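You operate a simulated robot arm through the tools that you are given. There is no shell and no other tool. Be economical: measure what you need, move in short steps, check, and stop when the job is done.

Carry out the task below with a simulated robot arm. There is one attempt and no reset: what you move stays moved.

Task
Push the cream cupboard door shut. Push the fifth wardrobe door that stands open shut. Shut the fourth wardrobe door that stands open. Put the green peg on top of the red castor. Fetch the silver can and set it on the lower shelf of the recycling bench. Lift the yellow bin open. Any order will do. Set down upright: silver can.

The check looks at the end state, three seconds after you hand in, the way a careful person would. Anything else that was tipped, shoved, dropped, spilled or broken makes it a failure.

Robot
A 7-joint arm with a two-finger parallel gripper on a trunk, on a base that drives. Base frame: it is fixed to the floor where the robot stands at the start and does not move with it; the origin is under the middle of the robot, x ahead of it, y to its left, z up. Readings come in mm, rad, newtons and seconds.
With the tool pointing down near the work surface it reaches from about 340 to 760 mm from the robot's upright axis, wherever it stands. Its first joint turns from -2.007 to 2.007 rad. Places, roughly: cream cupboard door [700, 0, 900]; fifth wardrobe door [-700, 3700, 1100]; fourth wardrobe door [-1100, 3300, 1000]; green peg (4x3x9 cm) [-2300, -400, 1200]; lower shelf of the recycling bench (48x20 cm) [140, -1400, 320]; red castor (6x5x6 cm) [100, -1600, 800]; silver can (6x6x6 cm) [0, -1500, 800]; yellow bin [1000, 100, 200]. Payload 3.91 kg.
The TCP is the grasp point between the finger pads, 30 mm short of the fingertips. In the tool frame z runs along the fingers and y along their closing line. The gripper opens to 110 mm. The fingers are 20 mm wide and 10 mm thick; the gripper's body (48 by 112 mm) begins 55 mm behind the TCP.
Orientation is that of the tool frame in the base frame, as a unit quaternion [w, x, y, z]. With the fingers straight down and closing along the base's y, the tool's x points along the base's -x, its y along +y and its z along -z.

Tools
- The arm moves only by the tool step_arm. Its arguments are lists of equal length, an entry for each row: "delta_rot": the turn, a rotation vector about the base's x, y, z in rad, a list of three; "dp": the shift along the base's x, y, z in mm, a list of three; "claw": the gripper command, from -1 (shut) to 1 (fully open), values between in proportion. In form: {"delta_rot": [[rx, ry, rz], ...], "dp": [[dx, dy, dz], ...], "claw": [claw, ...]}. A call has 1 to 12 rows; each row shifts and turns the commanded pose from where the row before left it. Each row takes 0.2 s and may step no farther than 50 mm and 0.15 rad from the row before; otherwise, or with a gripper value out of range, the whole call is refused. Where a pose cannot be reached the arm comes as near as it can. A force on the tool above 40 N (or 10 N above the force at the start of the call, whichever is more), or a blocked arm, ends the call early, and 0.2 s more pass. Each finger travels about 108 mm/s and halts on what it meets, pressing with about 38 N; the grip force reading is that of the motor and also rises with nothing between the fingers. The clock runs only during rows and for 0.2 s after the last one: add rows that do not move to give the fingers time. The reply holds the time, the measured pose of the TCP, the force on the tool along the base axes, the opening and the grip force, in the units named above and with some noise, with the torque about the TCP (base axes, N m) and any sound that the robot's microphone picked up.
- Cameras (640 x 400 px; columns grow to the right, rows downward): "scene" is now at [21.3, 153.2, 1588.1]; the picture's right is [-0.01, -1.00, 0.00], its down [-0.71, 0.01, -0.71] and it looks along [0.71, -0.01, -0.71] (base axes); focal length 248 px, centre (320, 200). "wrist" rides on the gripper at [72, 17, -103] in the tool frame; the picture's right is [-0.23, 0.97, 0.00], its down [-0.76, -0.18, -0.62] and it looks along [-0.61, -0.14, 0.78] (tool axes); focal length 222 px, centre (320, 200). There is no depth. A picture from a camera that has moved, and an enlarged one, comes with that camera's place and axes in the base frame and with its lens.
- snapshot(camera): a new picture of that camera. No time passes.
- slide_trunk(by): slides the trunk up (or, below 0, down) by that many mm; the arm and the scene camera ride with it, the base frame stays. It gives what a move gives, with no picture.
- steer(legs): drives the robot by 1 to 6 legs, each [ahead, turn to the left] in mm and rad, along the robot's own axes; the way and the turn of a leg run together, so that a leg with both is an arc; at most 1500 mm and 3.142 rad a leg. The arm and the cameras ride along, it lands a little off, and it stops where it bumps. It gives what a move gives.
- aim_head(pan, tilt): turns the head with the scene camera to pan (to the left, within 2.705 rad either way) and tilt (down, from -0.506 to 1.204), counted from straight ahead of the robot. It gives what a move gives.
- close_up(camera, box): a new picture of the part [left, top, right, bottom] of that camera's present view, enlarged. No time passes.
- close_job(): hands the job in; it is judged then, once.

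Go step by step. Nothing tells you exact positions but the pictures and the camera data: compare them with the known pose of the tool, close in by small moves and look again before you grip or let go. The budget is 165 turns and 128 pictures, counting those below and the enlarged ones. Unless the task says otherwise, let go and move clear before handing in, and close with one line.

The tools are called after "Emit:" as a command line: name --argument value ..., lists and objects as JSON in quotes. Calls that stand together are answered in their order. step_arm: Moves the arm, as the interface text tells. Its arguments: {"type":"object","properties":{"delta_rot":{"type":"array"},"dp":{"type":"array"},"claw":{"type":"array"}},"required":["delta_rot","dp","claw"]} The other tools are called the same way: slide_trunk (by) slides the trunk up or down; steer (legs) drives the base; aim_head (pan, tilt) turns the head that bears the scene camera; snapshot (camera) takes a picture; close_up (camera, box) takes an enlarged picture of a part of a camera's view; close_job () hands the job in.

At the start:

```text
time_s: 0.0
tcp_pos: [425.4, 242.6, 1062.3]
orientation: [0.0, 0.0, 1.0, 0.0]
force: [0.3, -0.6, 0.3]
ft_torque: [-0.03, 0.02, -0.01]
opening: 110.2
grasp_force: 0.1
trunk travel left (down, up): [-700.0, 290.0]
robot x, y, heading: [-0.5, 0.1, 0.001]
head pan, tilt: [-0.012, 0.784]
```

scene: 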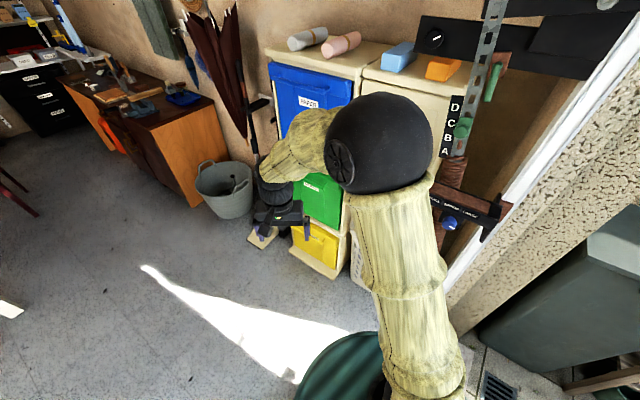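
wrist: 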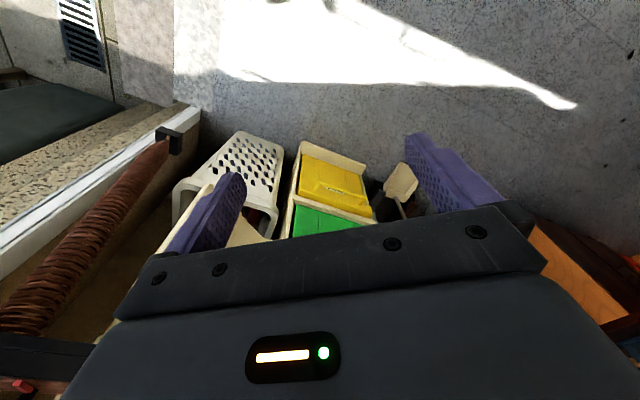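

I see a recycling cabinet with blue/green/yellow tilt-out bins ahead and a cream cupboard beside it. I look around with the head first.

Emit:
aim_head --pan -0.5 --tilt 0.6

Emit:
snapshot --camera "scene"

Emit:
aim_head --pan -1.5 --tilt 0.6

Emit:
snapshot --camera "scene"

Emit:
aim_head --pan -2.6 --tilt 0.4

Emit:
snapshot --camera "scene"

Emit:
aim_head --pan 1.7 --tilt 0.4

Emit:
snapshot --camera "scene"

```text
time_s: 0.9
tcp_pos: [425.9, 243.1, 1062.2]
orientation: [0.0, 0.0, 1.0, 0.0]
force: [-1.5, 0.0, 1.2]
ft_torque: [0.01, 0.04, -0.01]
opening: 109.9
grasp_force: 0.1
trunk travel left (down, up): [-700.0, 290.0]
robot x, y, heading: [-0.2, 1.6, 0.0]
head pan, tilt: [-0.499, 0.6]
```

```text
125 pictures are left
camera scene: at [17.6, 111.9, 1603.8], right [-0.48, -0.88, 0.0], down [-0.5, 0.27, -0.82], along [0.72, -0.39, -0.57], focal length 248 px, centre (320, 200)
```

scene: 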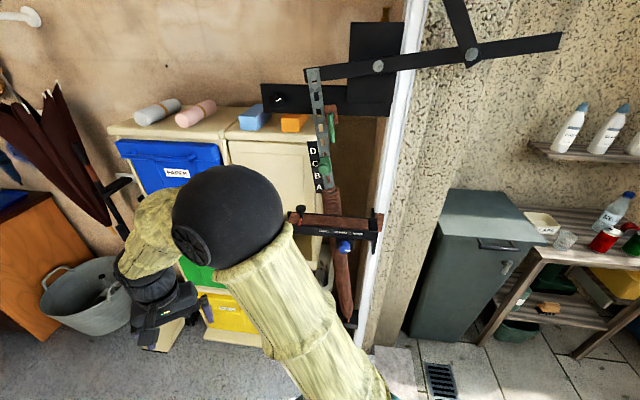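

```text
time_s: 2.2
tcp_pos: [425.8, 243.5, 1063.4]
orientation: [0.0, -0.001, 1.0, 0.0]
force: [0.2, 0.0, -0.1]
ft_torque: [-0.01, -0.02, 0.01]
opening: 110.1
grasp_force: 0.0
trunk travel left (down, up): [-700.0, 290.0]
robot x, y, heading: [1.9, -3.1, -0.0]
head pan, tilt: [-1.499, 0.6]
```

```text
124 pictures are left
camera scene: at [-53.6, 66.0, 1603.8], right [-1.0, -0.07, 0.0], down [-0.04, 0.56, -0.83], along [0.06, -0.82, -0.56], focal length 248 px, centre (320, 200)
```

scene: 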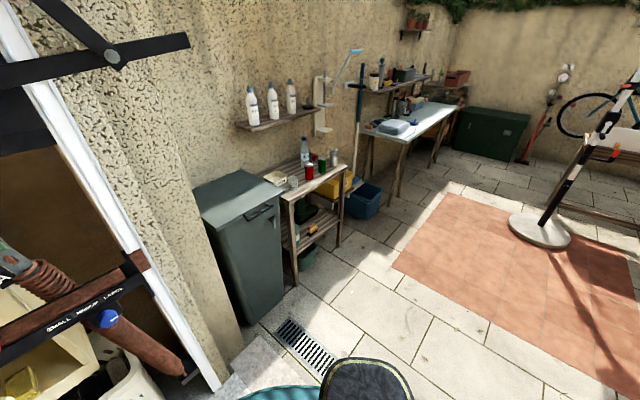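

```text
time_s: 3.5
tcp_pos: [426.9, 244.3, 1061.5]
orientation: [0.0, 0.0, 1.0, 0.0]
force: [-0.4, -0.7, 0.3]
ft_torque: [-0.02, 0.01, 0.01]
opening: 110.2
grasp_force: 0.0
trunk travel left (down, up): [-700.0, 290.0]
robot x, y, heading: [2.4, -2.0, 0.0]
head pan, tilt: [-2.601, 0.4]
```

```text
123 pictures are left
camera scene: at [-139.4, 106.4, 1622.1], right [-0.52, 0.86, 0.0], down [0.33, 0.2, -0.92], along [-0.79, -0.47, -0.39], focal length 248 px, centre (320, 200)
```

scene: 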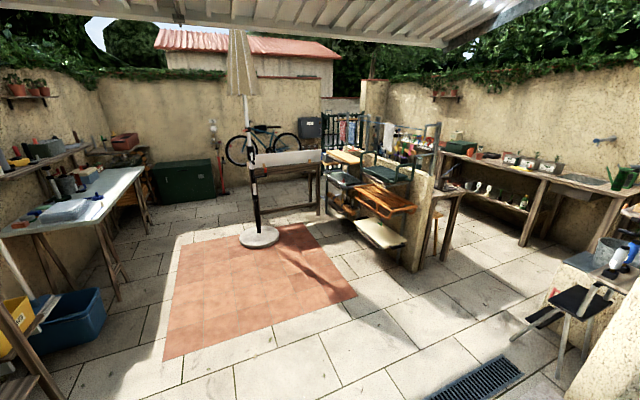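

```text
time_s: 7.0
tcp_pos: [425.4, 242.6, 1062.5]
orientation: [0.0, 0.0, 1.0, 0.0]
force: [0.0, 0.1, 0.3]
ft_torque: [0.01, 0.01, 0.0]
opening: 110.1
grasp_force: 0.1
trunk travel left (down, up): [-700.0, 290.0]
robot x, y, heading: [-1.4, 2.5, 0.005]
head pan, tilt: [1.7, 0.4]
```

```text
122 pictures are left
camera scene: at [-71.9, 246.0, 1622.0], right [0.99, 0.13, 0.0], down [0.05, -0.39, -0.92], along [-0.12, 0.91, -0.39], focal length 248 px, centre (320, 200)
```

scene: 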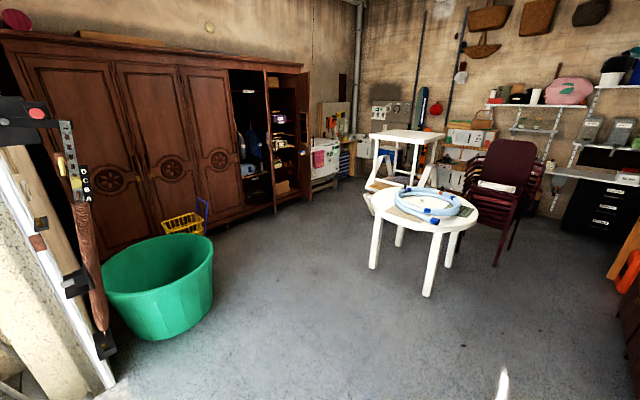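

Garage one side (wardrobe with doors 4 and 5 open), yard on the other. Now a closer look at the cream cupboard and bins; first I pull the arm out of the view.

Emit:
aim_head --pan -0.1 --tilt 0.75

Emit:
step_arm --delta_rot '[[0, 0, 0], [0, 0, 0], [0, 0, 0], [0, 0, 0], [0, 0, 0], [0, 0, 0]]' --dp '[[-20, 45, 0], [-20, 45, 0], [-20, 45, 0], [-20, 45, 0], [-20, 45, 0], [-20, 45, 0]]' --claw '[-1, -1, -1, -1, -1, -1]'

Emit:
snapshot --camera "scene"

```text
time_s: 8.8
tcp_pos: [425.8, 244.0, 1062.6]
orientation: [0.0, 0.0, 1.0, 0.0]
force: [-0.3, 0.1, 0.5]
ft_torque: [-0.01, 0.01, 0.02]
opening: 110.2
grasp_force: 0.0
trunk travel left (down, up): [-700.0, 290.0]
robot x, y, heading: [-0.8, 1.9, -0.001]
head pan, tilt: [-0.099, 0.75]
```

```text
time_s: 10.2
tcp_pos: [305.8, 516.4, 1058.1]
orientation: [0.0, 0.0, 1.0, -0.001]
force: [0.9, 0.5, 0.4]
ft_torque: [-0.01, 0.0, -0.01]
opening: 0.2
grasp_force: 37.4
trunk travel left (down, up): [-700.0, 290.0]
robot x, y, heading: [-0.7, -0.9, -0.0]
head pan, tilt: [-0.099, 0.75]
```

```text
121 pictures are left
camera scene: at [22.0, 147.3, 1590.8], right [-0.1, -1.0, 0.0], down [-0.68, 0.07, -0.73], along [0.73, -0.07, -0.68], focal length 248 px, centre (320, 200)
```

scene: 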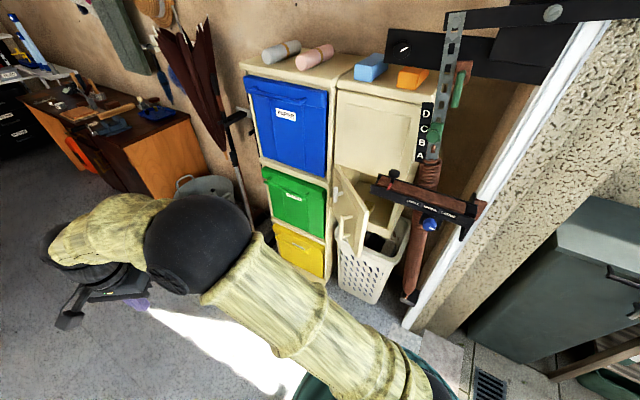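

Emit:
close_up --camera "scene" --box '[230, 40, 500, 310]'

Emit:
close_up --camera "scene" --box '[240, 160, 440, 310]'

```text
1.48 times, centred on (365, 175) of scene
camera zoom: at [22.0, 147.3, 1590.8], right [-0.1, -1.0, 0.0], down [-0.68, 0.07, -0.73], along [0.73, -0.07, -0.68], focal length 367 px, centre (253, 237)
```

zoom: 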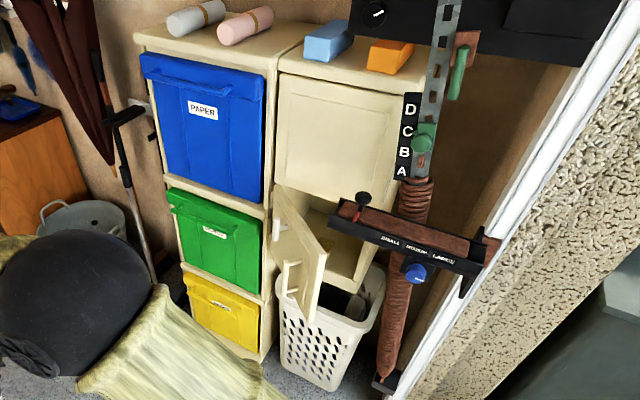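

```text
2.67 times, centred on (340, 235) of scene
camera zoom: at [22.0, 147.3, 1590.8], right [-0.1, -1.0, 0.0], down [-0.68, 0.07, -0.73], along [0.73, -0.07, -0.68], focal length 660 px, centre (267, 107)
```

zoom: 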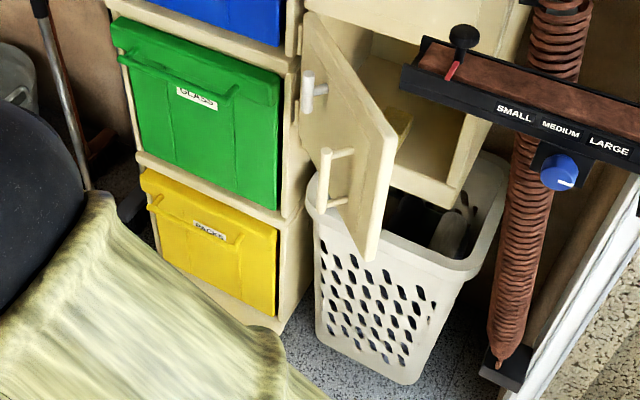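

The cream door is hinged at the left of the right unit, leaf from about (870,0) to (580,-69), z 730–990, some 37° open. I turn the tool horizontal so the fingertips lead the push.

Emit:
step_arm --delta_rot '[[0, -0.143, 0], [0, -0.143, 0], [0, -0.143, 0], [0, -0.143, 0], [0, -0.143, 0], [0, -0.143, 0], [0, -0.143, 0], [0, -0.143, 0], [0, -0.143, 0], [0, -0.143, 0], [0, -0.141, 0]]' --dp '[[10, -20, 0], [10, -20, 0], [10, -20, 0], [10, -20, 0], [10, -20, 0], [10, -20, 0], [10, -20, 0], [10, -20, 0], [10, -20, 0], [10, -20, 0], [10, -20, 0]]' --claw '[-1, -1, -1, -1, -1, -1, -1, -1, -1, -1, -1]'

Emit:
step_arm --delta_rot '[[0, 0, -0.15], [0, 0, -0.15], [0, 0, -0.15], [0, 0, -0.15], [0, 0, -0.15], [0, 0, -0.15]]' --dp '[[10, -10, -15], [10, -10, -15], [10, -10, -15], [10, -10, -15], [10, -10, -15], [10, -10, -15]]' --claw '[-1, -1, -1, -1, -1, -1]'

Emit:
snapshot --camera "wrist"

Emit:
snapshot --camera "scene"

```text
time_s: 12.6
tcp_pos: [407.3, 305.8, 1063.7]
orientation: [0.717, -0.025, 0.696, 0.005]
force: [-4.1, 2.8, -0.7]
ft_torque: [0.07, -0.01, -0.3]
opening: 0.0
grasp_force: 37.7
trunk travel left (down, up): [-700.0, 290.0]
robot x, y, heading: [-0.7, -2.7, 0.001]
head pan, tilt: [-0.099, 0.75]
```

```text
time_s: 14.0
tcp_pos: [475.6, 235.0, 970.8]
orientation: [0.636, 0.308, 0.637, -0.309]
force: [-0.5, -0.1, 0.1]
ft_torque: [0.01, 0.01, -0.02]
opening: 0.0
grasp_force: 37.7
trunk travel left (down, up): [-700.0, 290.0]
robot x, y, heading: [-2.1, -0.3, -0.001]
head pan, tilt: [-0.099, 0.75]
```

```text
118 pictures are left
camera wrist: at [425.5, 326.8, 897.8], right [0.76, 0.6, 0.23], down [-0.53, 0.38, 0.76], along [0.38, -0.7, 0.61], focal length 222 px, centre (320, 200)
```

wrist: 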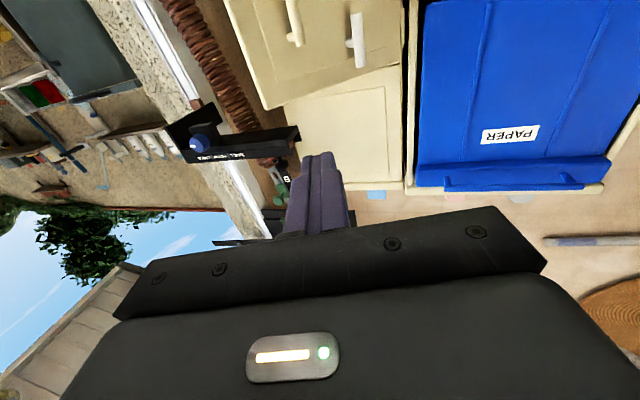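

```text
117 pictures are left
camera scene: at [22.8, 146.4, 1590.9], right [-0.1, -1.0, 0.0], down [-0.68, 0.07, -0.73], along [0.73, -0.07, -0.68], focal length 248 px, centre (320, 200)
```

scene: 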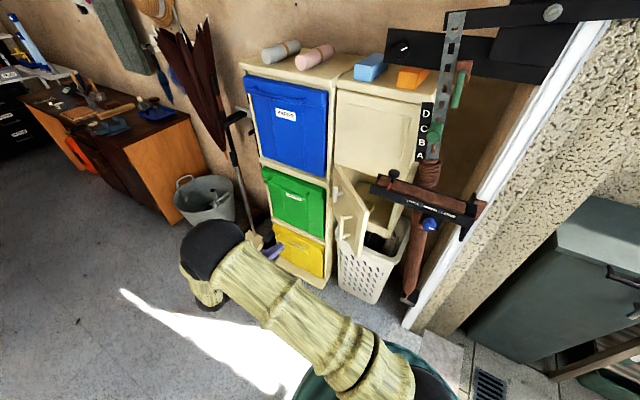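

Triangulation confirms free top corner at about (588,-72,987), hinge near (870,5). I bring the fingertips in front of the door's outer face above the handle.

Emit:
step_arm --delta_rot '[[0, 0, 0], [0, 0, 0], [0, 0, 0], [0, 0, 0], [0, 0, 0], [0, 0, 0]]' --dp '[[14, -35, -3], [14, -35, -3], [14, -35, -3], [14, -35, -3], [14, -35, -3], [14, -35, -3]]' --claw '[-1, -1, -1, -1, -1, -1]'

Emit:
snapshot --camera "wrist"

Emit:
snapshot --camera "scene"

```text
time_s: 15.4
tcp_pos: [560.5, 22.5, 954.3]
orientation: [0.637, 0.308, 0.636, -0.308]
force: [-0.6, -0.7, -0.4]
ft_torque: [-0.01, -0.02, 0.03]
opening: 0.0
grasp_force: 37.3
trunk travel left (down, up): [-700.0, 290.0]
robot x, y, heading: [-1.6, 2.2, -0.006]
head pan, tilt: [-0.099, 0.75]
```

```text
116 pictures are left
camera wrist: at [510.8, 114.1, 881.2], right [0.76, 0.61, 0.23], down [-0.53, 0.38, 0.76], along [0.37, -0.7, 0.61], focal length 222 px, centre (320, 200)
```

wrist: 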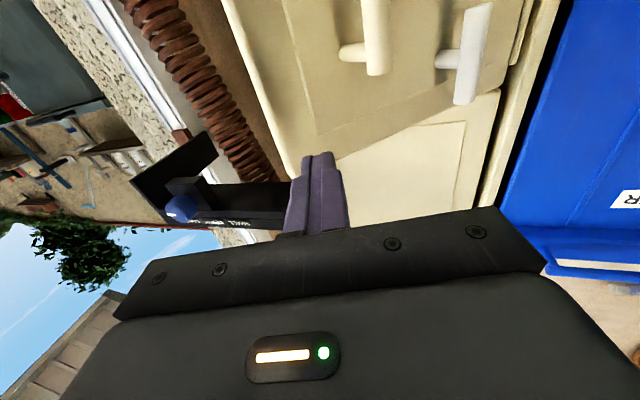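

```text
115 pictures are left
camera scene: at [22.4, 146.2, 1591.0], right [-0.1, -1.0, 0.0], down [-0.68, 0.07, -0.73], along [0.73, -0.07, -0.68], focal length 248 px, centre (320, 200)
```

scene: 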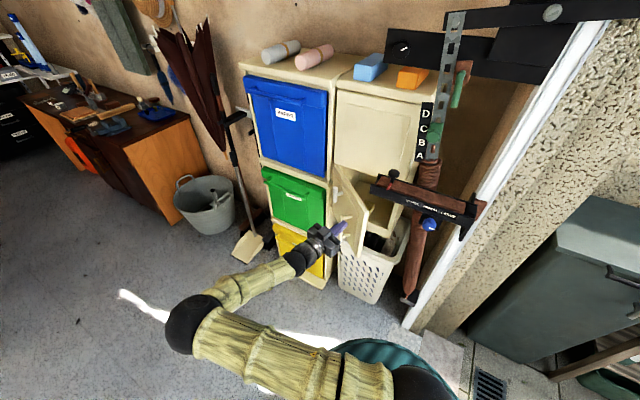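

A rail device ("SMALL/MEDIUM/LARGE") stands close to the push path; I need its position better before pushing.

Emit:
close_up --camera "wrist" --box '[120, 80, 400, 260]'

Emit:
close_up --camera "scene" --box '[300, 80, 500, 310]'

```text
2.22 times, centred on (260, 170) of wrist
camera zoom: at [510.8, 114.1, 881.2], right [0.76, 0.61, 0.23], down [-0.53, 0.38, 0.76], along [0.37, -0.7, 0.61], focal length 494 px, centre (453, 267)
```

zoom: 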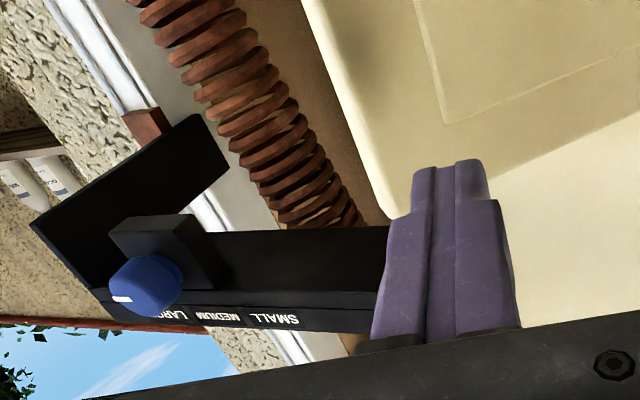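

```text
1.74 times, centred on (400, 195) of scene
camera zoom: at [22.4, 146.2, 1591.0], right [-0.1, -1.0, 0.0], down [-0.68, 0.07, -0.73], along [0.73, -0.07, -0.68], focal length 430 px, centre (181, 209)
```

zoom: 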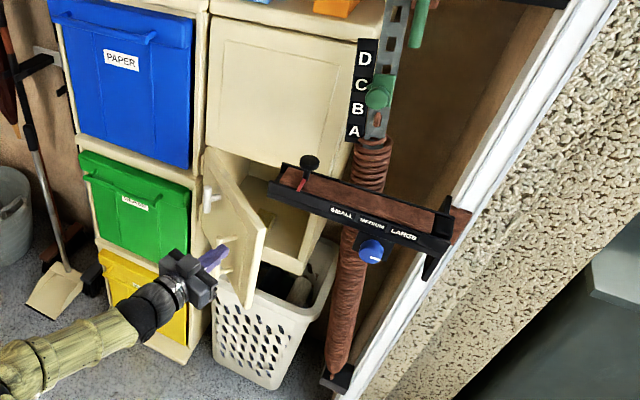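

Rail sits at z≈1055+, its left end about (593,-92); I keep the hand lower (z≈930) and come more from the +y side. Approach, then push along the door's arc.

Emit:
step_arm --delta_rot '[[0, 0, -0.125], [0, 0, -0.125], [0, 0, 0], [0, 0, 0], [0, 0, 0], [0, 0, 0], [0, 0, 0]]' --dp '[[22, -5, -12], [22, -5, -12], [2, -20, 0], [4, -20, 0], [5, -20, 0], [6, -20, 0], [8, -20, 0]]' --claw '[-1, -1, -1, -1, -1, -1, -1]'

Emit:
snapshot --camera "scene"

```text
time_s: 17.0
tcp_pos: [629.4, -87.4, 929.4]
orientation: [0.593, 0.384, 0.593, -0.385]
force: [-0.3, 1.3, -1.0]
ft_torque: [0.01, 0.0, 0.04]
opening: 0.1
grasp_force: 38.2
trunk travel left (down, up): [-700.0, 290.0]
robot x, y, heading: [-1.3, -3.9, 0.0]
head pan, tilt: [-0.099, 0.75]
```

```text
112 pictures are left
camera scene: at [22.7, 145.6, 1591.0], right [-0.1, -0.99, 0.0], down [-0.68, 0.07, -0.73], along [0.73, -0.07, -0.68], focal length 248 px, centre (320, 200)
```

scene: 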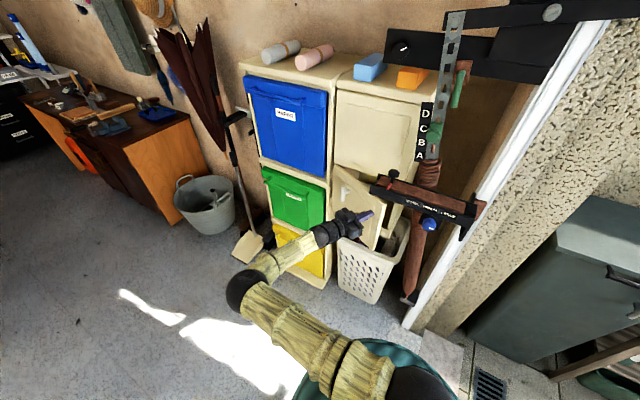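

The door is moving with the fingers. I continue along the arc.

Emit:
step_arm --delta_rot '[[0, 0, 0], [0, 0, 0], [0, 0, 0], [0, 0, 0], [0, 0, 0]]' --dp '[[10, -18, 0], [12, -17, 0], [13, -16, 0], [14, -15, 0], [11, -10, 0]]' --claw '[-1, -1, -1, -1, -1]'

Emit:
close_up --camera "scene" --box '[300, 80, 500, 310]'

Emit:
snapshot --camera "wrist"

```text
time_s: 18.2
tcp_pos: [689.1, -162.0, 930.1]
orientation: [0.593, 0.383, 0.594, -0.384]
force: [0.6, -0.3, -0.5]
ft_torque: [0.01, 0.01, -0.02]
opening: 0.0
grasp_force: 37.7
trunk travel left (down, up): [-700.0, 290.0]
robot x, y, heading: [0.8, 1.8, 0.007]
head pan, tilt: [-0.099, 0.75]
```

```text
1.74 times, centred on (400, 195) of scene
camera zoom: at [22.6, 145.7, 1590.9], right [-0.1, -1.0, 0.0], down [-0.68, 0.07, -0.73], along [0.73, -0.07, -0.68], focal length 430 px, centre (181, 209)
```

zoom: 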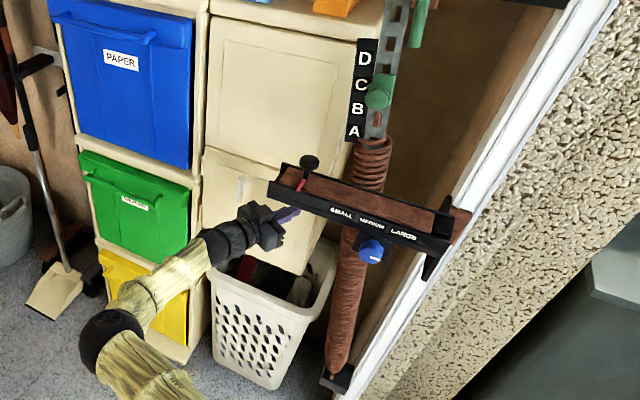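

```text
110 pictures are left
camera wrist: at [663.7, -61.0, 855.5], right [0.89, 0.4, 0.23], down [-0.42, 0.5, 0.76], along [0.19, -0.77, 0.61], focal length 222 px, centre (320, 200)
```

wrist: 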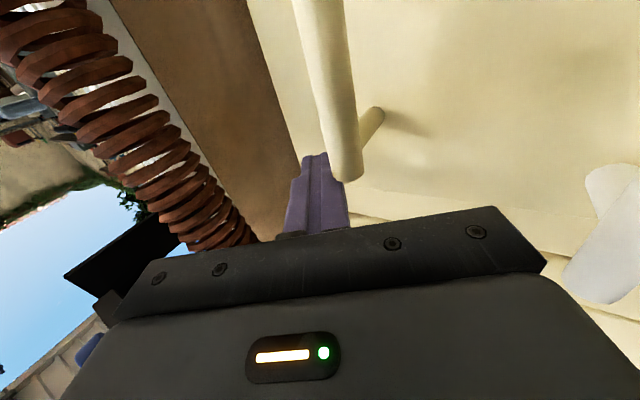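

Nearly shut; a few more small pushes along the cupboard normal until it resists.

Emit:
step_arm --delta_rot '[[0, 0, 0], [0, 0, 0], [0, 0, 0], [0, 0, 0], [0, 0, 0], [0, 0, 0]]' --dp '[[7, -6, 0], [7, -5, 0], [6, -5, 0], [6, -5, 0], [6, -5, 0], [6, -5, 0]]' --claw '[-1, -1, -1, -1, -1, -1]'

Emit:
snapshot --camera "wrist"

```text
time_s: 19.0
tcp_pos: [703.7, -172.1, 929.1]
orientation: [0.593, 0.386, 0.592, -0.385]
force: [-22.1, 15.8, 3.6]
ft_torque: [-0.08, -0.06, -0.16]
opening: 0.0
grasp_force: 37.5
trunk travel left (down, up): [-700.0, 290.0]
robot x, y, heading: [-2.8, -0.1, 0.0]
head pan, tilt: [-0.099, 0.75]
stopped in row 3: the force on the tool passed its limit (the readings are from after the stop); the commanded pose is now the measured one
```

```text
109 pictures are left
camera wrist: at [677.7, -71.1, 856.1], right [0.89, 0.39, 0.23], down [-0.42, 0.5, 0.76], along [0.19, -0.77, 0.61], focal length 222 px, centre (320, 200)
```

wrist: 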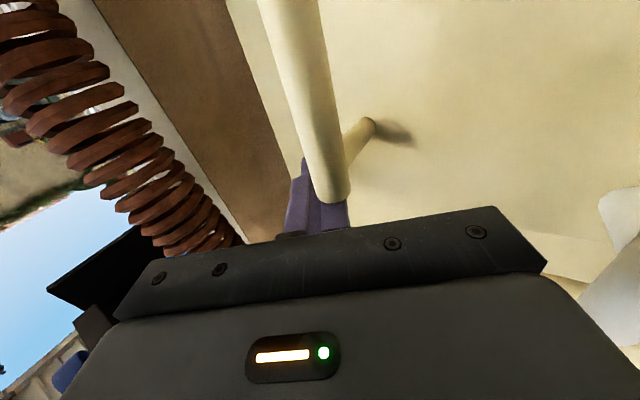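

The reaction is along the cupboard normal, so the door is home. I back out and check.

Emit:
step_arm --delta_rot '[[0, 0, 0], [0, 0, 0], [0, 0, 0], [0, 0, 0], [0, 0, 0], [0, 0, 0], [0, 0, 0], [0, 0, 0]]' --dp '[[-10, 14, 0], [-16, 36, 0], [-18, 40, 0], [-18, 40, 0], [-18, 40, 0], [-30, 35, 0], [-30, 35, 0], [-30, 35, 0]]' --claw '[-1, -1, -1, -1, -1, -1, -1, -1]'

Emit:
close_up --camera "scene" --box '[220, 80, 500, 310]'

Emit:
close_up --camera "scene" --box '[250, 180, 350, 300]'

```text
time_s: 20.4
tcp_pos: [595.5, -72.5, 935.9]
orientation: [0.552, 0.452, 0.551, -0.433]
force: [-0.2, 1.4, 0.2]
ft_torque: [-0.01, 0.02, -0.01]
opening: 0.0
grasp_force: 37.9
trunk travel left (down, up): [-700.0, 290.0]
robot x, y, heading: [-0.7, -2.8, -0.001]
head pan, tilt: [-0.099, 0.75]
stopped in row 7: the arm was blocked; the commanded pose is now the measured one
```

```text
1.74 times, centred on (360, 195) of scene
camera zoom: at [22.4, 146.3, 1590.9], right [-0.1, -1.0, 0.0], down [-0.68, 0.07, -0.73], along [0.73, -0.07, -0.68], focal length 430 px, centre (250, 209)
```

zoom: 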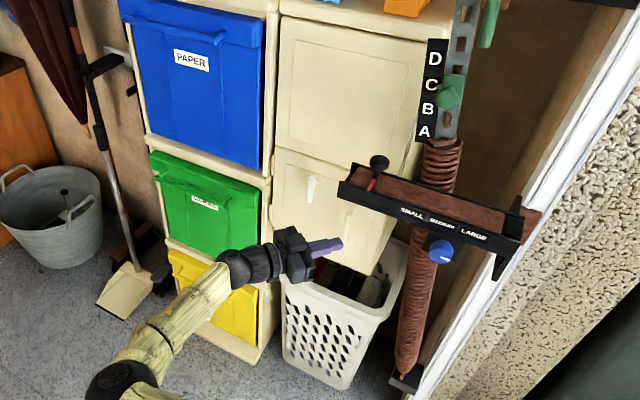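

```text
3.33 times, centred on (300, 240) of scene
camera zoom: at [22.4, 146.3, 1590.9], right [-0.1, -1.0, 0.0], down [-0.68, 0.07, -0.73], along [0.73, -0.07, -0.68], focal length 825 px, centre (387, 67)
```

zoom: 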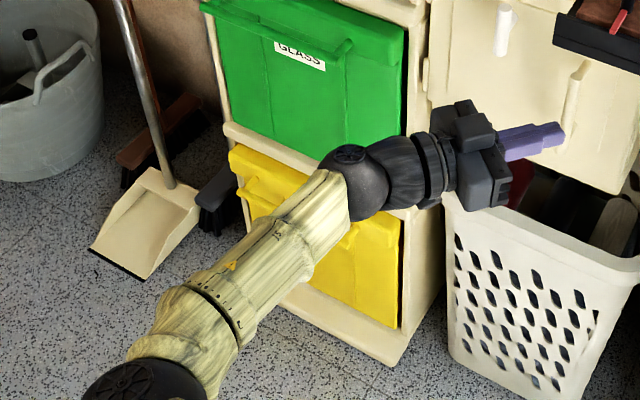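

Door shut. The arm got hung up (joint posture), so I retract toward the robot while undoing the yaw.

Emit:
step_arm --delta_rot '[[0, 0, 0.1], [0, 0, 0.1], [0, 0, 0.1], [0, 0, 0.1], [0, 0, 0.1]]' --dp '[[-20, 30, 0], [-20, 35, 0], [-20, 40, 0], [-20, 40, 0], [-20, 40, 0]]' --claw '[-1, -1, -1, -1, -1]'

Emit:
snapshot --camera "scene"

```text
time_s: 21.1
tcp_pos: [544.9, -110.2, 945.9]
orientation: [0.546, 0.474, 0.545, -0.424]
force: [-0.5, 1.0, -0.1]
ft_torque: [-0.02, 0.01, 0.0]
opening: 0.0
grasp_force: 37.9
trunk travel left (down, up): [-700.0, 290.0]
robot x, y, heading: [1.7, 2.0, -0.001]
head pan, tilt: [-0.099, 0.75]
stopped in row 3: the arm was blocked; the commanded pose is now the measured one
```

```text
106 pictures are left
camera scene: at [22.0, 146.6, 1590.9], right [-0.1, -1.0, 0.0], down [-0.68, 0.07, -0.73], along [0.73, -0.07, -0.68], focal length 248 px, centre (320, 200)
```

scene: 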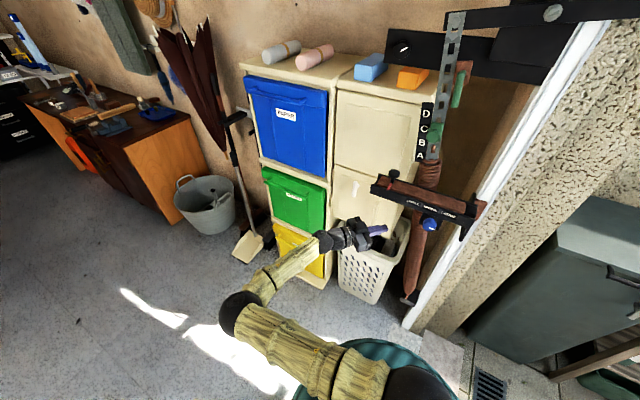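

The arm drifts oddly, likely a joint limit; I try plain yaw back first without shift.

Emit:
step_arm --delta_rot '[[0, 0, 0.1], [0, 0, 0.1], [0, 0, 0.1]]' --dp '[[0, 0, 0], [0, 0, 0], [0, 0, 0]]' --claw '[-1, -1, -1]'

```text
time_s: 22.1
tcp_pos: [540.9, -141.0, 955.4]
orientation: [0.591, 0.427, 0.593, -0.341]
force: [-0.1, -0.2, 0.3]
ft_torque: [0.03, -0.03, 0.0]
opening: 0.3
grasp_force: 37.8
trunk travel left (down, up): [-700.0, 290.0]
robot x, y, heading: [-1.7, 0.4, -0.003]
head pan, tilt: [-0.099, 0.75]
stopped in row 3: the arm was blocked; the commanded pose is now the measured one
```

The hand is free but stuck at a joint limit, so I back the base off a little to get clear space, then straighten the arm.

Emit:
steer --legs '[[-200, 0]]'

Emit:
step_arm --delta_rot '[[0.13, 0.06, 0], [0.13, 0.06, 0], [0.13, 0.06, 0], [0.13, 0.06, 0], [0.13, 0.06, 0], [0.13, 0.06, 0]]' --dp '[[0, 0, 0], [0, 0, 0], [0, 0, 0], [0, 0, 0], [0, 0, 0], [0, 0, 0]]' --claw '[-1, -1, -1, -1, -1, -1]'

Emit:
snapshot --camera "scene"

```text
time_s: 23.7
tcp_pos: [336.5, -143.8, 957.3]
orientation: [0.59, 0.43, 0.591, -0.343]
force: [-0.8, -0.1, -0.4]
ft_torque: [-0.03, 0.03, 0.01]
opening: 0.0
grasp_force: 37.8
trunk travel left (down, up): [-700.0, 290.0]
robot x, y, heading: [-199.4, 0.8, -0.001]
head pan, tilt: [-0.099, 0.75]
```

```text
time_s: 25.1
tcp_pos: [339.7, -143.6, 956.7]
orientation: [0.27, 0.554, 0.771, -0.162]
force: [0.3, -0.6, 0.4]
ft_torque: [0.02, 0.05, 0.01]
opening: 0.1
grasp_force: 37.5
trunk travel left (down, up): [-700.0, 290.0]
robot x, y, heading: [-201.1, 2.4, -0.011]
head pan, tilt: [-0.099, 0.75]
```

```text
105 pictures are left
camera scene: at [-180.3, 139.9, 1592.1], right [-0.1, -0.99, 0.0], down [-0.68, 0.07, -0.73], along [0.73, -0.07, -0.68], focal length 248 px, centre (320, 200)
```

scene: 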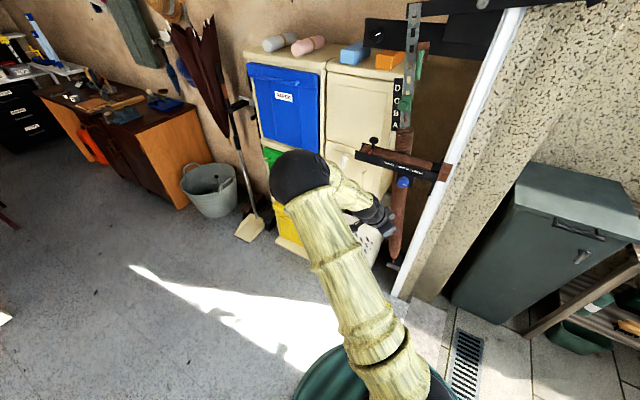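

Freed. I finish pitching the tool down and swing the arm left, then look at the yellow bin up close.

Emit:
step_arm --delta_rot '[[0.13, 0.06, 0], [0.13, 0.06, 0], [0.13, 0.06, 0], [0.13, 0.06, 0], [0.13, 0.06, 0], [0, 0, 0.15], [0, 0, 0.15], [0, 0, 0.15], [0, 0, 0.15], [0, 0, 0.15], [0, 0, 0.15]]' --dp '[[0, 25, 10], [0, 25, 10], [0, 25, 10], [0, 40, 10], [0, 40, 10], [0, 45, 0], [0, 45, 0], [0, 45, 0], [0, 45, 0], [0, 45, 0], [0, 45, 0]]' --claw '[-1, -1, -1, -1, -1, -1, -1, -1, -1, -1, -1]'

Emit:
aim_head --pan 0.0 --tilt 0.75

Emit:
close_up --camera "scene" --box '[200, 120, 440, 300]'

```text
time_s: 27.5
tcp_pos: [336.9, 283.4, 1005.5]
orientation: [-0.035, 0.168, 0.985, -0.006]
force: [-0.4, 0.6, 0.0]
ft_torque: [0.0, 0.03, -0.01]
opening: 0.0
grasp_force: 38.1
trunk travel left (down, up): [-700.0, 290.0]
robot x, y, heading: [-197.6, -2.1, -0.005]
head pan, tilt: [-0.099, 0.75]
```

```text
time_s: 28.1
tcp_pos: [336.6, 281.3, 1006.7]
orientation: [-0.036, 0.17, 0.985, -0.006]
force: [-0.4, -0.4, -0.4]
ft_torque: [0.01, 0.0, 0.01]
opening: 0.0
grasp_force: 38.2
trunk travel left (down, up): [-700.0, 290.0]
robot x, y, heading: [-197.3, -2.3, 0.0]
head pan, tilt: [0.0, 0.75]
```

```text
2.22 times, centred on (320, 210) of scene
camera zoom: at [-179.7, 149.4, 1592.0], right [0.0, -1.0, 0.0], down [-0.68, 0.0, -0.73], along [0.73, 0.0, -0.68], focal length 550 px, centre (320, 178)
```

zoom: 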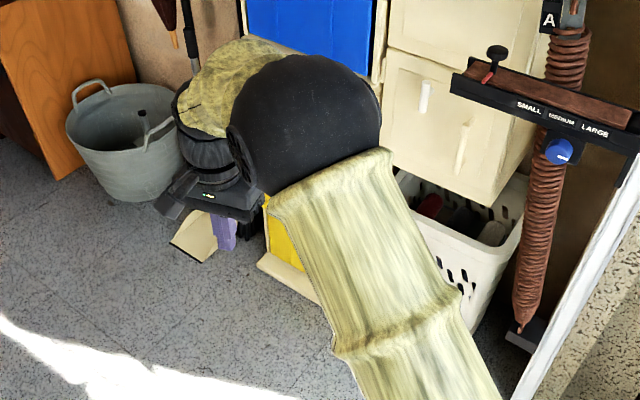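

Door is fully shut. Next I tuck the arm and drive to stand square in front of the bin column.

Emit:
step_arm --delta_rot '[[0, 0, 0], [0, 0, 0], [0, 0, 0], [0, 0, 0], [0, 0, 0], [0, 0, 0]]' --dp '[[-20, -35, 0], [-20, -35, 0], [-20, -35, 0], [-20, -35, 0], [-20, -35, 0], [-20, -35, 0]]' --claw '[-1, -1, -1, -1, -1, -1]'

Emit:
steer --legs '[[0, 0.78], [900, 0], [0, -1.47]]'

Emit:
aim_head --pan 0.2 --tilt 1.0

Emit:
snapshot --camera "scene"

Emit:
snapshot --camera "wrist"

```text
time_s: 29.5
tcp_pos: [217.1, 72.8, 1007.2]
orientation: [-0.035, 0.169, 0.985, -0.006]
force: [0.0, 0.1, -0.9]
ft_torque: [0.03, -0.02, 0.0]
opening: 0.1
grasp_force: 37.6
trunk travel left (down, up): [-700.0, 290.0]
robot x, y, heading: [-197.3, 0.0, -0.002]
head pan, tilt: [0.0, 0.75]
```

```text
time_s: 40.0
tcp_pos: [828.2, 391.2, 1005.5]
orientation: [-0.036, 0.514, 0.857, 0.008]
force: [-0.3, -0.5, 0.6]
ft_torque: [0.01, 0.03, -0.02]
opening: 0.0
grasp_force: 37.6
trunk travel left (down, up): [-700.0, 290.0]
robot x, y, heading: [466.3, 619.8, -0.749]
head pan, tilt: [0.0, 0.75]
```

```text
time_s: 40.7
tcp_pos: [827.6, 390.8, 1005.2]
orientation: [-0.036, 0.513, 0.857, 0.007]
force: [0.3, -0.4, 0.2]
ft_torque: [-0.03, -0.01, -0.01]
opening: 0.0
grasp_force: 37.1
trunk travel left (down, up): [-700.0, 290.0]
robot x, y, heading: [467.8, 617.2, -0.747]
head pan, tilt: [0.201, 1.0]
```

```text
103 pictures are left
camera scene: at [586.9, 736.5, 1571.9], right [-0.52, -0.86, 0.0], down [-0.72, 0.44, -0.54], along [0.46, -0.28, -0.84], focal length 248 px, centre (320, 200)
```

scene: 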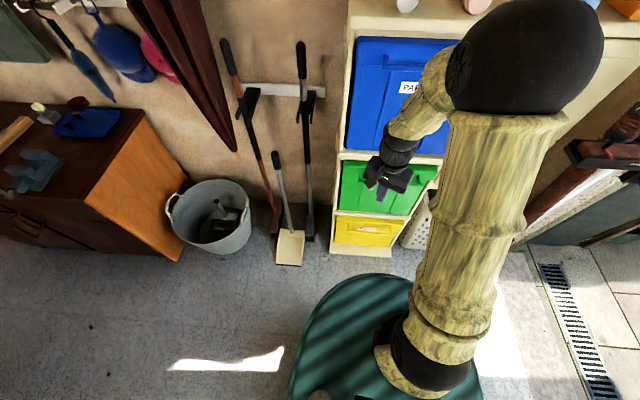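

```text
102 pictures are left
camera wrist: at [814.8, 457.3, 1112.6], right [0.96, 0.26, -0.04], down [0.24, -0.79, 0.57], along [0.12, -0.56, -0.82], focal length 222 px, centre (320, 200)
```

wrist: 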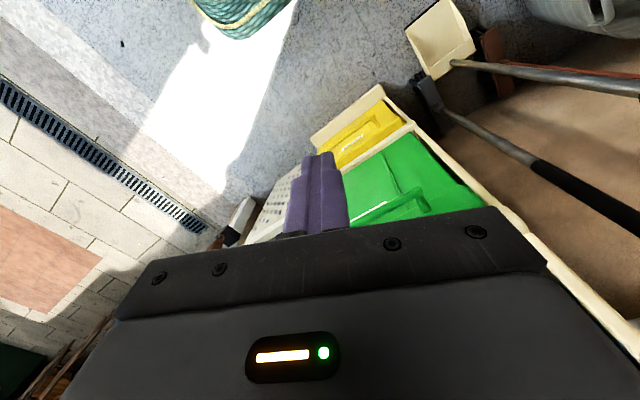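

I lower the trunk so hand and head come down to the yellow bin's level.

Emit:
slide_trunk --by -500

Emit:
aim_head --pan 0.1 --tilt 0.9

Emit:
snapshot --camera "scene"

Emit:
snapshot --camera "wrist"

```text
refused: -500 is not a number from -400 to 400
```

```text
time_s: 41.4
tcp_pos: [828.3, 391.7, 1005.3]
orientation: [-0.036, 0.512, 0.858, 0.008]
force: [0.0, 0.5, 0.0]
ft_torque: [0.03, 0.01, 0.0]
opening: 0.0
grasp_force: 37.6
trunk travel left (down, up): [-700.0, 290.0]
robot x, y, heading: [473.5, 619.1, -0.744]
head pan, tilt: [0.099, 0.901]
```

```text
101 pictures are left
camera scene: at [587.6, 727.3, 1579.0], right [-0.6, -0.8, 0.0], down [-0.63, 0.47, -0.62], along [0.5, -0.37, -0.78], focal length 248 px, centre (320, 200)
```

scene: 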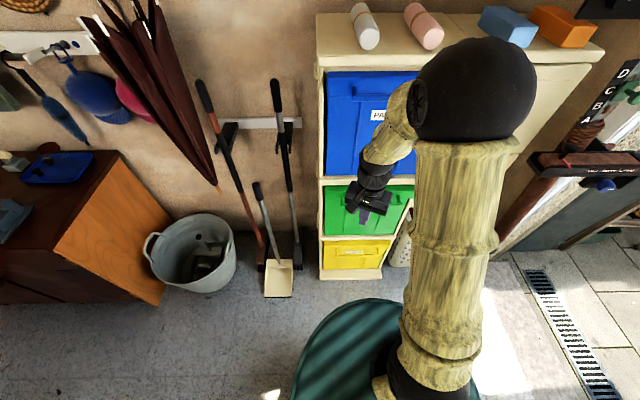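

```text
100 pictures are left
camera wrist: at [814.8, 457.3, 1112.6], right [0.96, 0.26, -0.04], down [0.24, -0.79, 0.57], along [0.12, -0.56, -0.82], focal length 222 px, centre (320, 200)
```

wrist: 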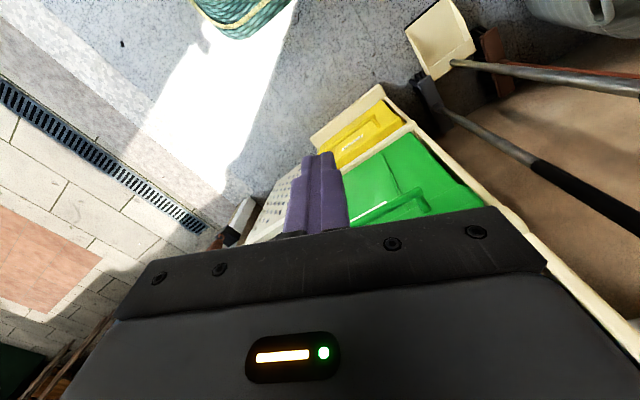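

Emit:
slide_trunk --by -400

Emit:
slide_trunk --by -150

Emit:
snapshot --camera "scene"

Emit:
snapshot --camera "wrist"

```text
time_s: 45.2
tcp_pos: [827.4, 389.7, 605.4]
orientation: [-0.036, 0.513, 0.858, 0.008]
force: [-0.4, 0.2, 0.0]
ft_torque: [-0.02, 0.0, 0.01]
opening: 0.0
grasp_force: 37.7
trunk travel left (down, up): [-300.0, 690.0]
robot x, y, heading: [466.1, 616.0, -0.744]
head pan, tilt: [0.099, 0.901]
```

```text
time_s: 47.0
tcp_pos: [827.4, 391.0, 455.2]
orientation: [-0.036, 0.513, 0.857, 0.007]
force: [0.5, 0.2, 0.0]
ft_torque: [0.0, -0.01, 0.04]
opening: 0.0
grasp_force: 37.9
trunk travel left (down, up): [-150.0, 840.0]
robot x, y, heading: [471.3, 617.3, -0.744]
head pan, tilt: [0.099, 0.901]
```

```text
99 pictures are left
camera scene: at [587.5, 727.3, 1029.1], right [-0.6, -0.8, 0.0], down [-0.63, 0.47, -0.62], along [0.5, -0.37, -0.78], focal length 248 px, centre (320, 200)
```

scene: 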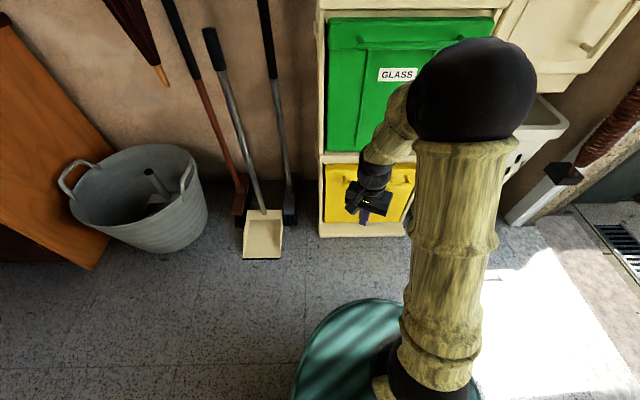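

```text
98 pictures are left
camera wrist: at [814.7, 457.3, 562.6], right [0.96, 0.26, -0.04], down [0.24, -0.79, 0.57], along [0.12, -0.56, -0.82], focal length 222 px, centre (320, 200)
```

wrist: 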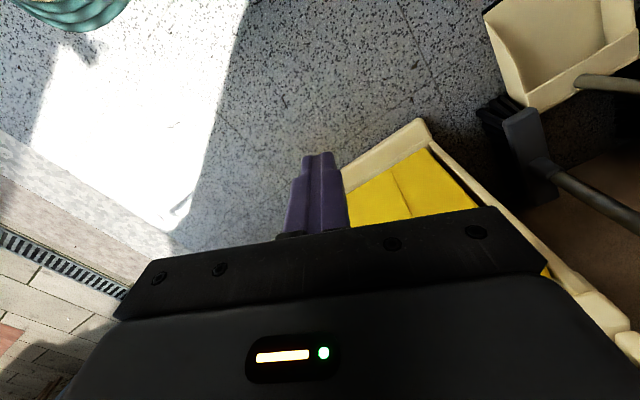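

Emit:
close_up --camera "scene" --box '[310, 10, 500, 245]'

Emit:
step_arm --delta_rot '[[0, 0, 0], [0, 0, 0], [0, 0, 0], [0, 0, 0], [0, 0, 0], [0, 0, 0]]' --dp '[[-36, 6, 20], [-36, 6, 20], [-36, 6, 20], [-36, 6, 20], [-36, 6, 20], [-36, 6, 0]]' --claw '[-1, -1, -1, -1, -1, -1]'

Emit:
close_up --camera "scene" --box '[310, 140, 430, 250]'

Emit:
snapshot --camera "wrist"

```text
1.70 times, centred on (405, 128) of scene
camera zoom: at [587.5, 727.3, 1029.1], right [-0.6, -0.8, 0.0], down [-0.63, 0.47, -0.62], along [0.5, -0.37, -0.78], focal length 421 px, centre (175, 323)
```

zoom: 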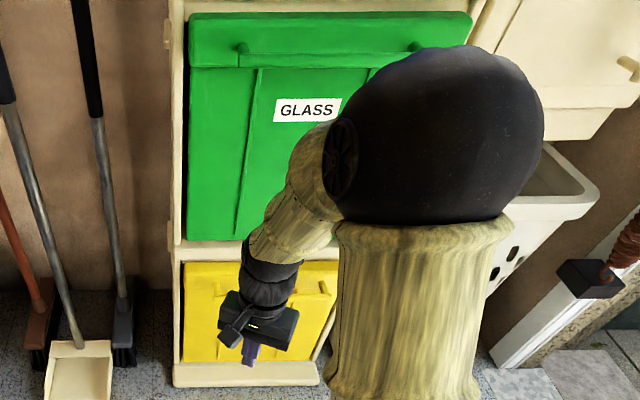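

```text
time_s: 48.4
tcp_pos: [613.1, 424.2, 557.5]
orientation: [-0.043, 0.511, 0.859, 0.008]
force: [0.0, 0.1, -0.1]
ft_torque: [0.01, 0.0, 0.02]
opening: 0.3
grasp_force: 38.0
out of reach, approached as far as the arm can: row 6
trunk travel left (down, up): [-150.0, 840.0]
robot x, y, heading: [469.4, 621.0, -0.746]
head pan, tilt: [0.099, 0.901]
```

```text
3.64 times, centred on (370, 195) of scene
camera zoom: at [587.7, 727.2, 1028.7], right [-0.6, -0.8, 0.0], down [-0.63, 0.47, -0.62], along [0.5, -0.37, -0.78], focal length 900 px, centre (138, 218)
```

zoom: 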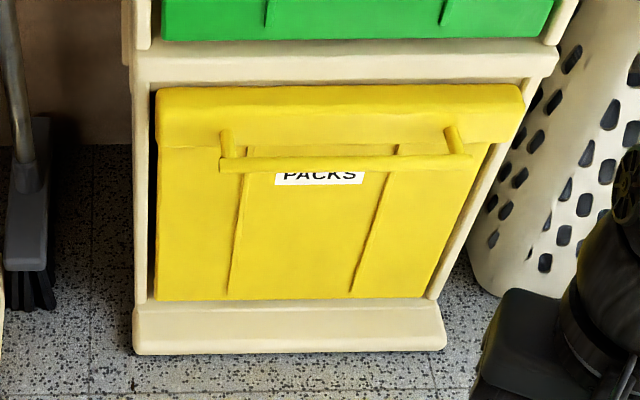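

```text
95 pictures are left
camera wrist: at [601.4, 489.6, 665.6], right [0.96, 0.27, -0.05], down [0.25, -0.79, 0.56], along [0.11, -0.55, -0.82], focal length 222 px, centre (320, 200)
```

wrist: 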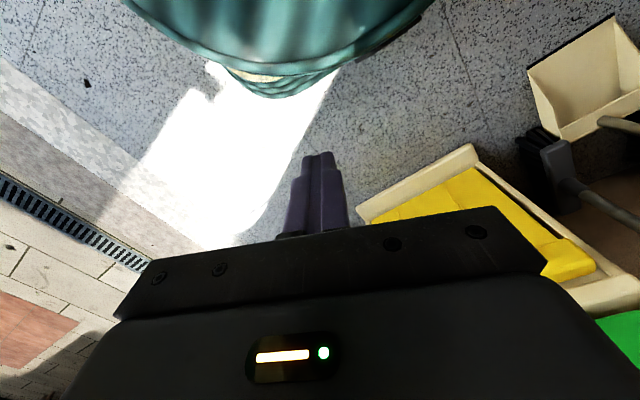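

The yellow bin has a handle bar under its top lip, bar around (923,239,~400). I turn the tool so that the fingers close across that bar and tilt it toward the cabinet.

Emit:
step_arm --delta_rot '[[0, 0, -0.1425], [0, 0, -0.1425], [0, 0, -0.1425], [0, 0, -0.1425], [0, 0, -0.1425], [0, 0, -0.1425], [0, 0, -0.1425], [0, 0, -0.1425]]' --dp '[[20, -12, 0], [20, -12, 0], [20, -12, 0], [20, -12, 0], [20, -12, 0], [20, -12, 0], [20, -12, 0], [20, -12, 0]]' --claw '[0.2, 0.2, 0.2, 0.2, 0.2, 0.2, 0.2, 0.2]'

Emit:
step_arm --delta_rot '[[-0.08, -0.107, 0], [-0.08, -0.107, 0], [-0.08, -0.107, 0], [-0.08, -0.107, 0], [-0.08, -0.107, 0], [-0.08, -0.107, 0]]' --dp '[[10, -5, 0], [10, -5, 0], [10, -5, 0], [10, -5, 0], [0, 0, 0], [0, 0, 0]]' --claw '[0.2, 0.2, 0.2, 0.2, 0.2, 0.2]'

Emit:
snapshot --camera "wrist"

Emit:
snapshot --camera "scene"

```text
time_s: 50.2
tcp_pos: [775.1, 324.8, 561.1]
orientation: [-0.026, 0.895, 0.444, 0.026]
force: [0.9, -0.3, -0.4]
ft_torque: [0.03, -0.01, 0.02]
opening: 66.2
grasp_force: 0.2
trunk travel left (down, up): [-150.0, 840.0]
robot x, y, heading: [468.6, 616.0, -0.749]
head pan, tilt: [0.099, 0.901]
```

```text
time_s: 51.6
tcp_pos: [819.6, 312.4, 562.0]
orientation: [0.269, 0.836, 0.437, 0.193]
force: [-0.5, -0.9, -0.4]
ft_torque: [-0.01, 0.0, -0.03]
opening: 65.7
grasp_force: 0.1
out of reach, approached as far as the arm can: row 6
trunk travel left (down, up): [-150.0, 840.0]
robot x, y, heading: [466.8, 615.6, -0.75]
head pan, tilt: [0.099, 0.901]
```

```text
94 pictures are left
camera wrist: at [812.7, 393.6, 657.8], right [0.49, -0.65, 0.58], down [-0.87, -0.38, 0.31], along [0.02, -0.66, -0.75], focal length 222 px, centre (320, 200)
```

wrist: 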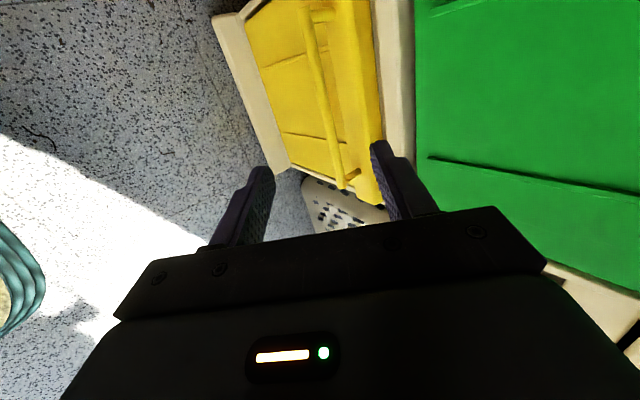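

```text
93 pictures are left
camera scene: at [587.5, 727.3, 1029.0], right [-0.6, -0.8, 0.0], down [-0.63, 0.47, -0.62], along [0.5, -0.37, -0.78], focal length 248 px, centre (320, 200)
```

scene: 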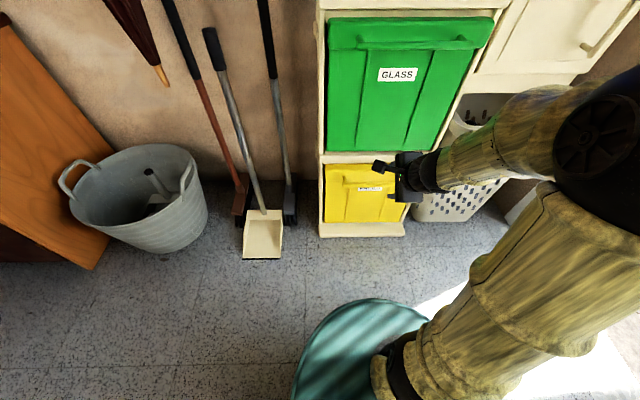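

Both views agree: bar from (861,131,393) to (1000,324,393). I lower the trunk and go to a pre-grasp pose 90 mm short of the bar centre with narrow opening.

Emit:
slide_trunk --by -100

Emit:
step_arm --delta_rot '[[0, 0, -0.05], [0, 0, -0.05], [0, 0, -0.05]]' --dp '[[20, -20, 0], [20, -20, 0], [16, -16, 3]]' --claw '[-0.5, -0.5, -0.5]'

Emit:
snapshot --camera "wrist"

Emit:
close_up --camera "scene" --box '[310, 140, 490, 300]'

```text
time_s: 52.9
tcp_pos: [819.8, 310.7, 460.4]
orientation: [0.268, 0.837, 0.436, 0.192]
force: [-0.4, 0.1, -0.5]
ft_torque: [0.0, 0.01, -0.02]
opening: 65.7
grasp_force: 0.1
trunk travel left (down, up): [-50.0, 940.0]
robot x, y, heading: [468.2, 618.0, -0.75]
head pan, tilt: [0.099, 0.901]
```

```text
time_s: 53.7
tcp_pos: [875.2, 256.8, 465.7]
orientation: [0.283, 0.867, 0.372, 0.172]
force: [-0.5, -0.5, 0.0]
ft_torque: [0.01, -0.03, 0.01]
opening: 27.6
grasp_force: 0.1
trunk travel left (down, up): [-50.0, 940.0]
robot x, y, heading: [465.0, 619.7, -0.748]
head pan, tilt: [0.099, 0.901]
```

```text
92 pictures are left
camera wrist: at [881.6, 338.6, 562.2], right [0.38, -0.72, 0.58], down [-0.92, -0.24, 0.31], along [-0.08, -0.65, -0.75], focal length 222 px, centre (320, 200)
```

wrist: 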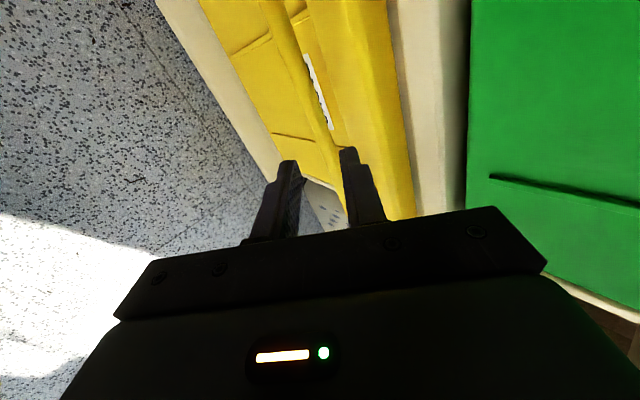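

```text
2.50 times, centred on (400, 220) of scene
camera zoom: at [587.4, 727.3, 929.1], right [-0.6, -0.8, 0.0], down [-0.63, 0.47, -0.62], along [0.5, -0.37, -0.78], focal length 619 px, centre (120, 150)
```

zoom: 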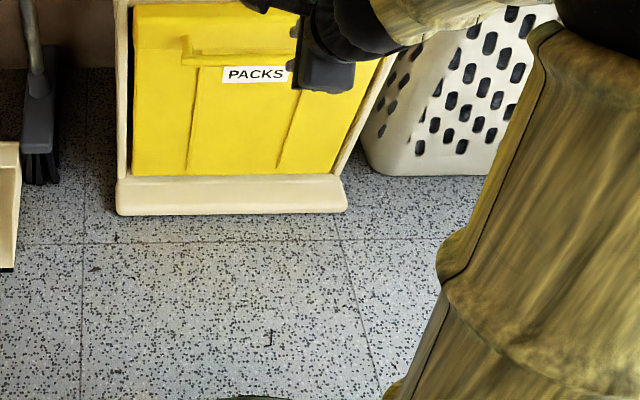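

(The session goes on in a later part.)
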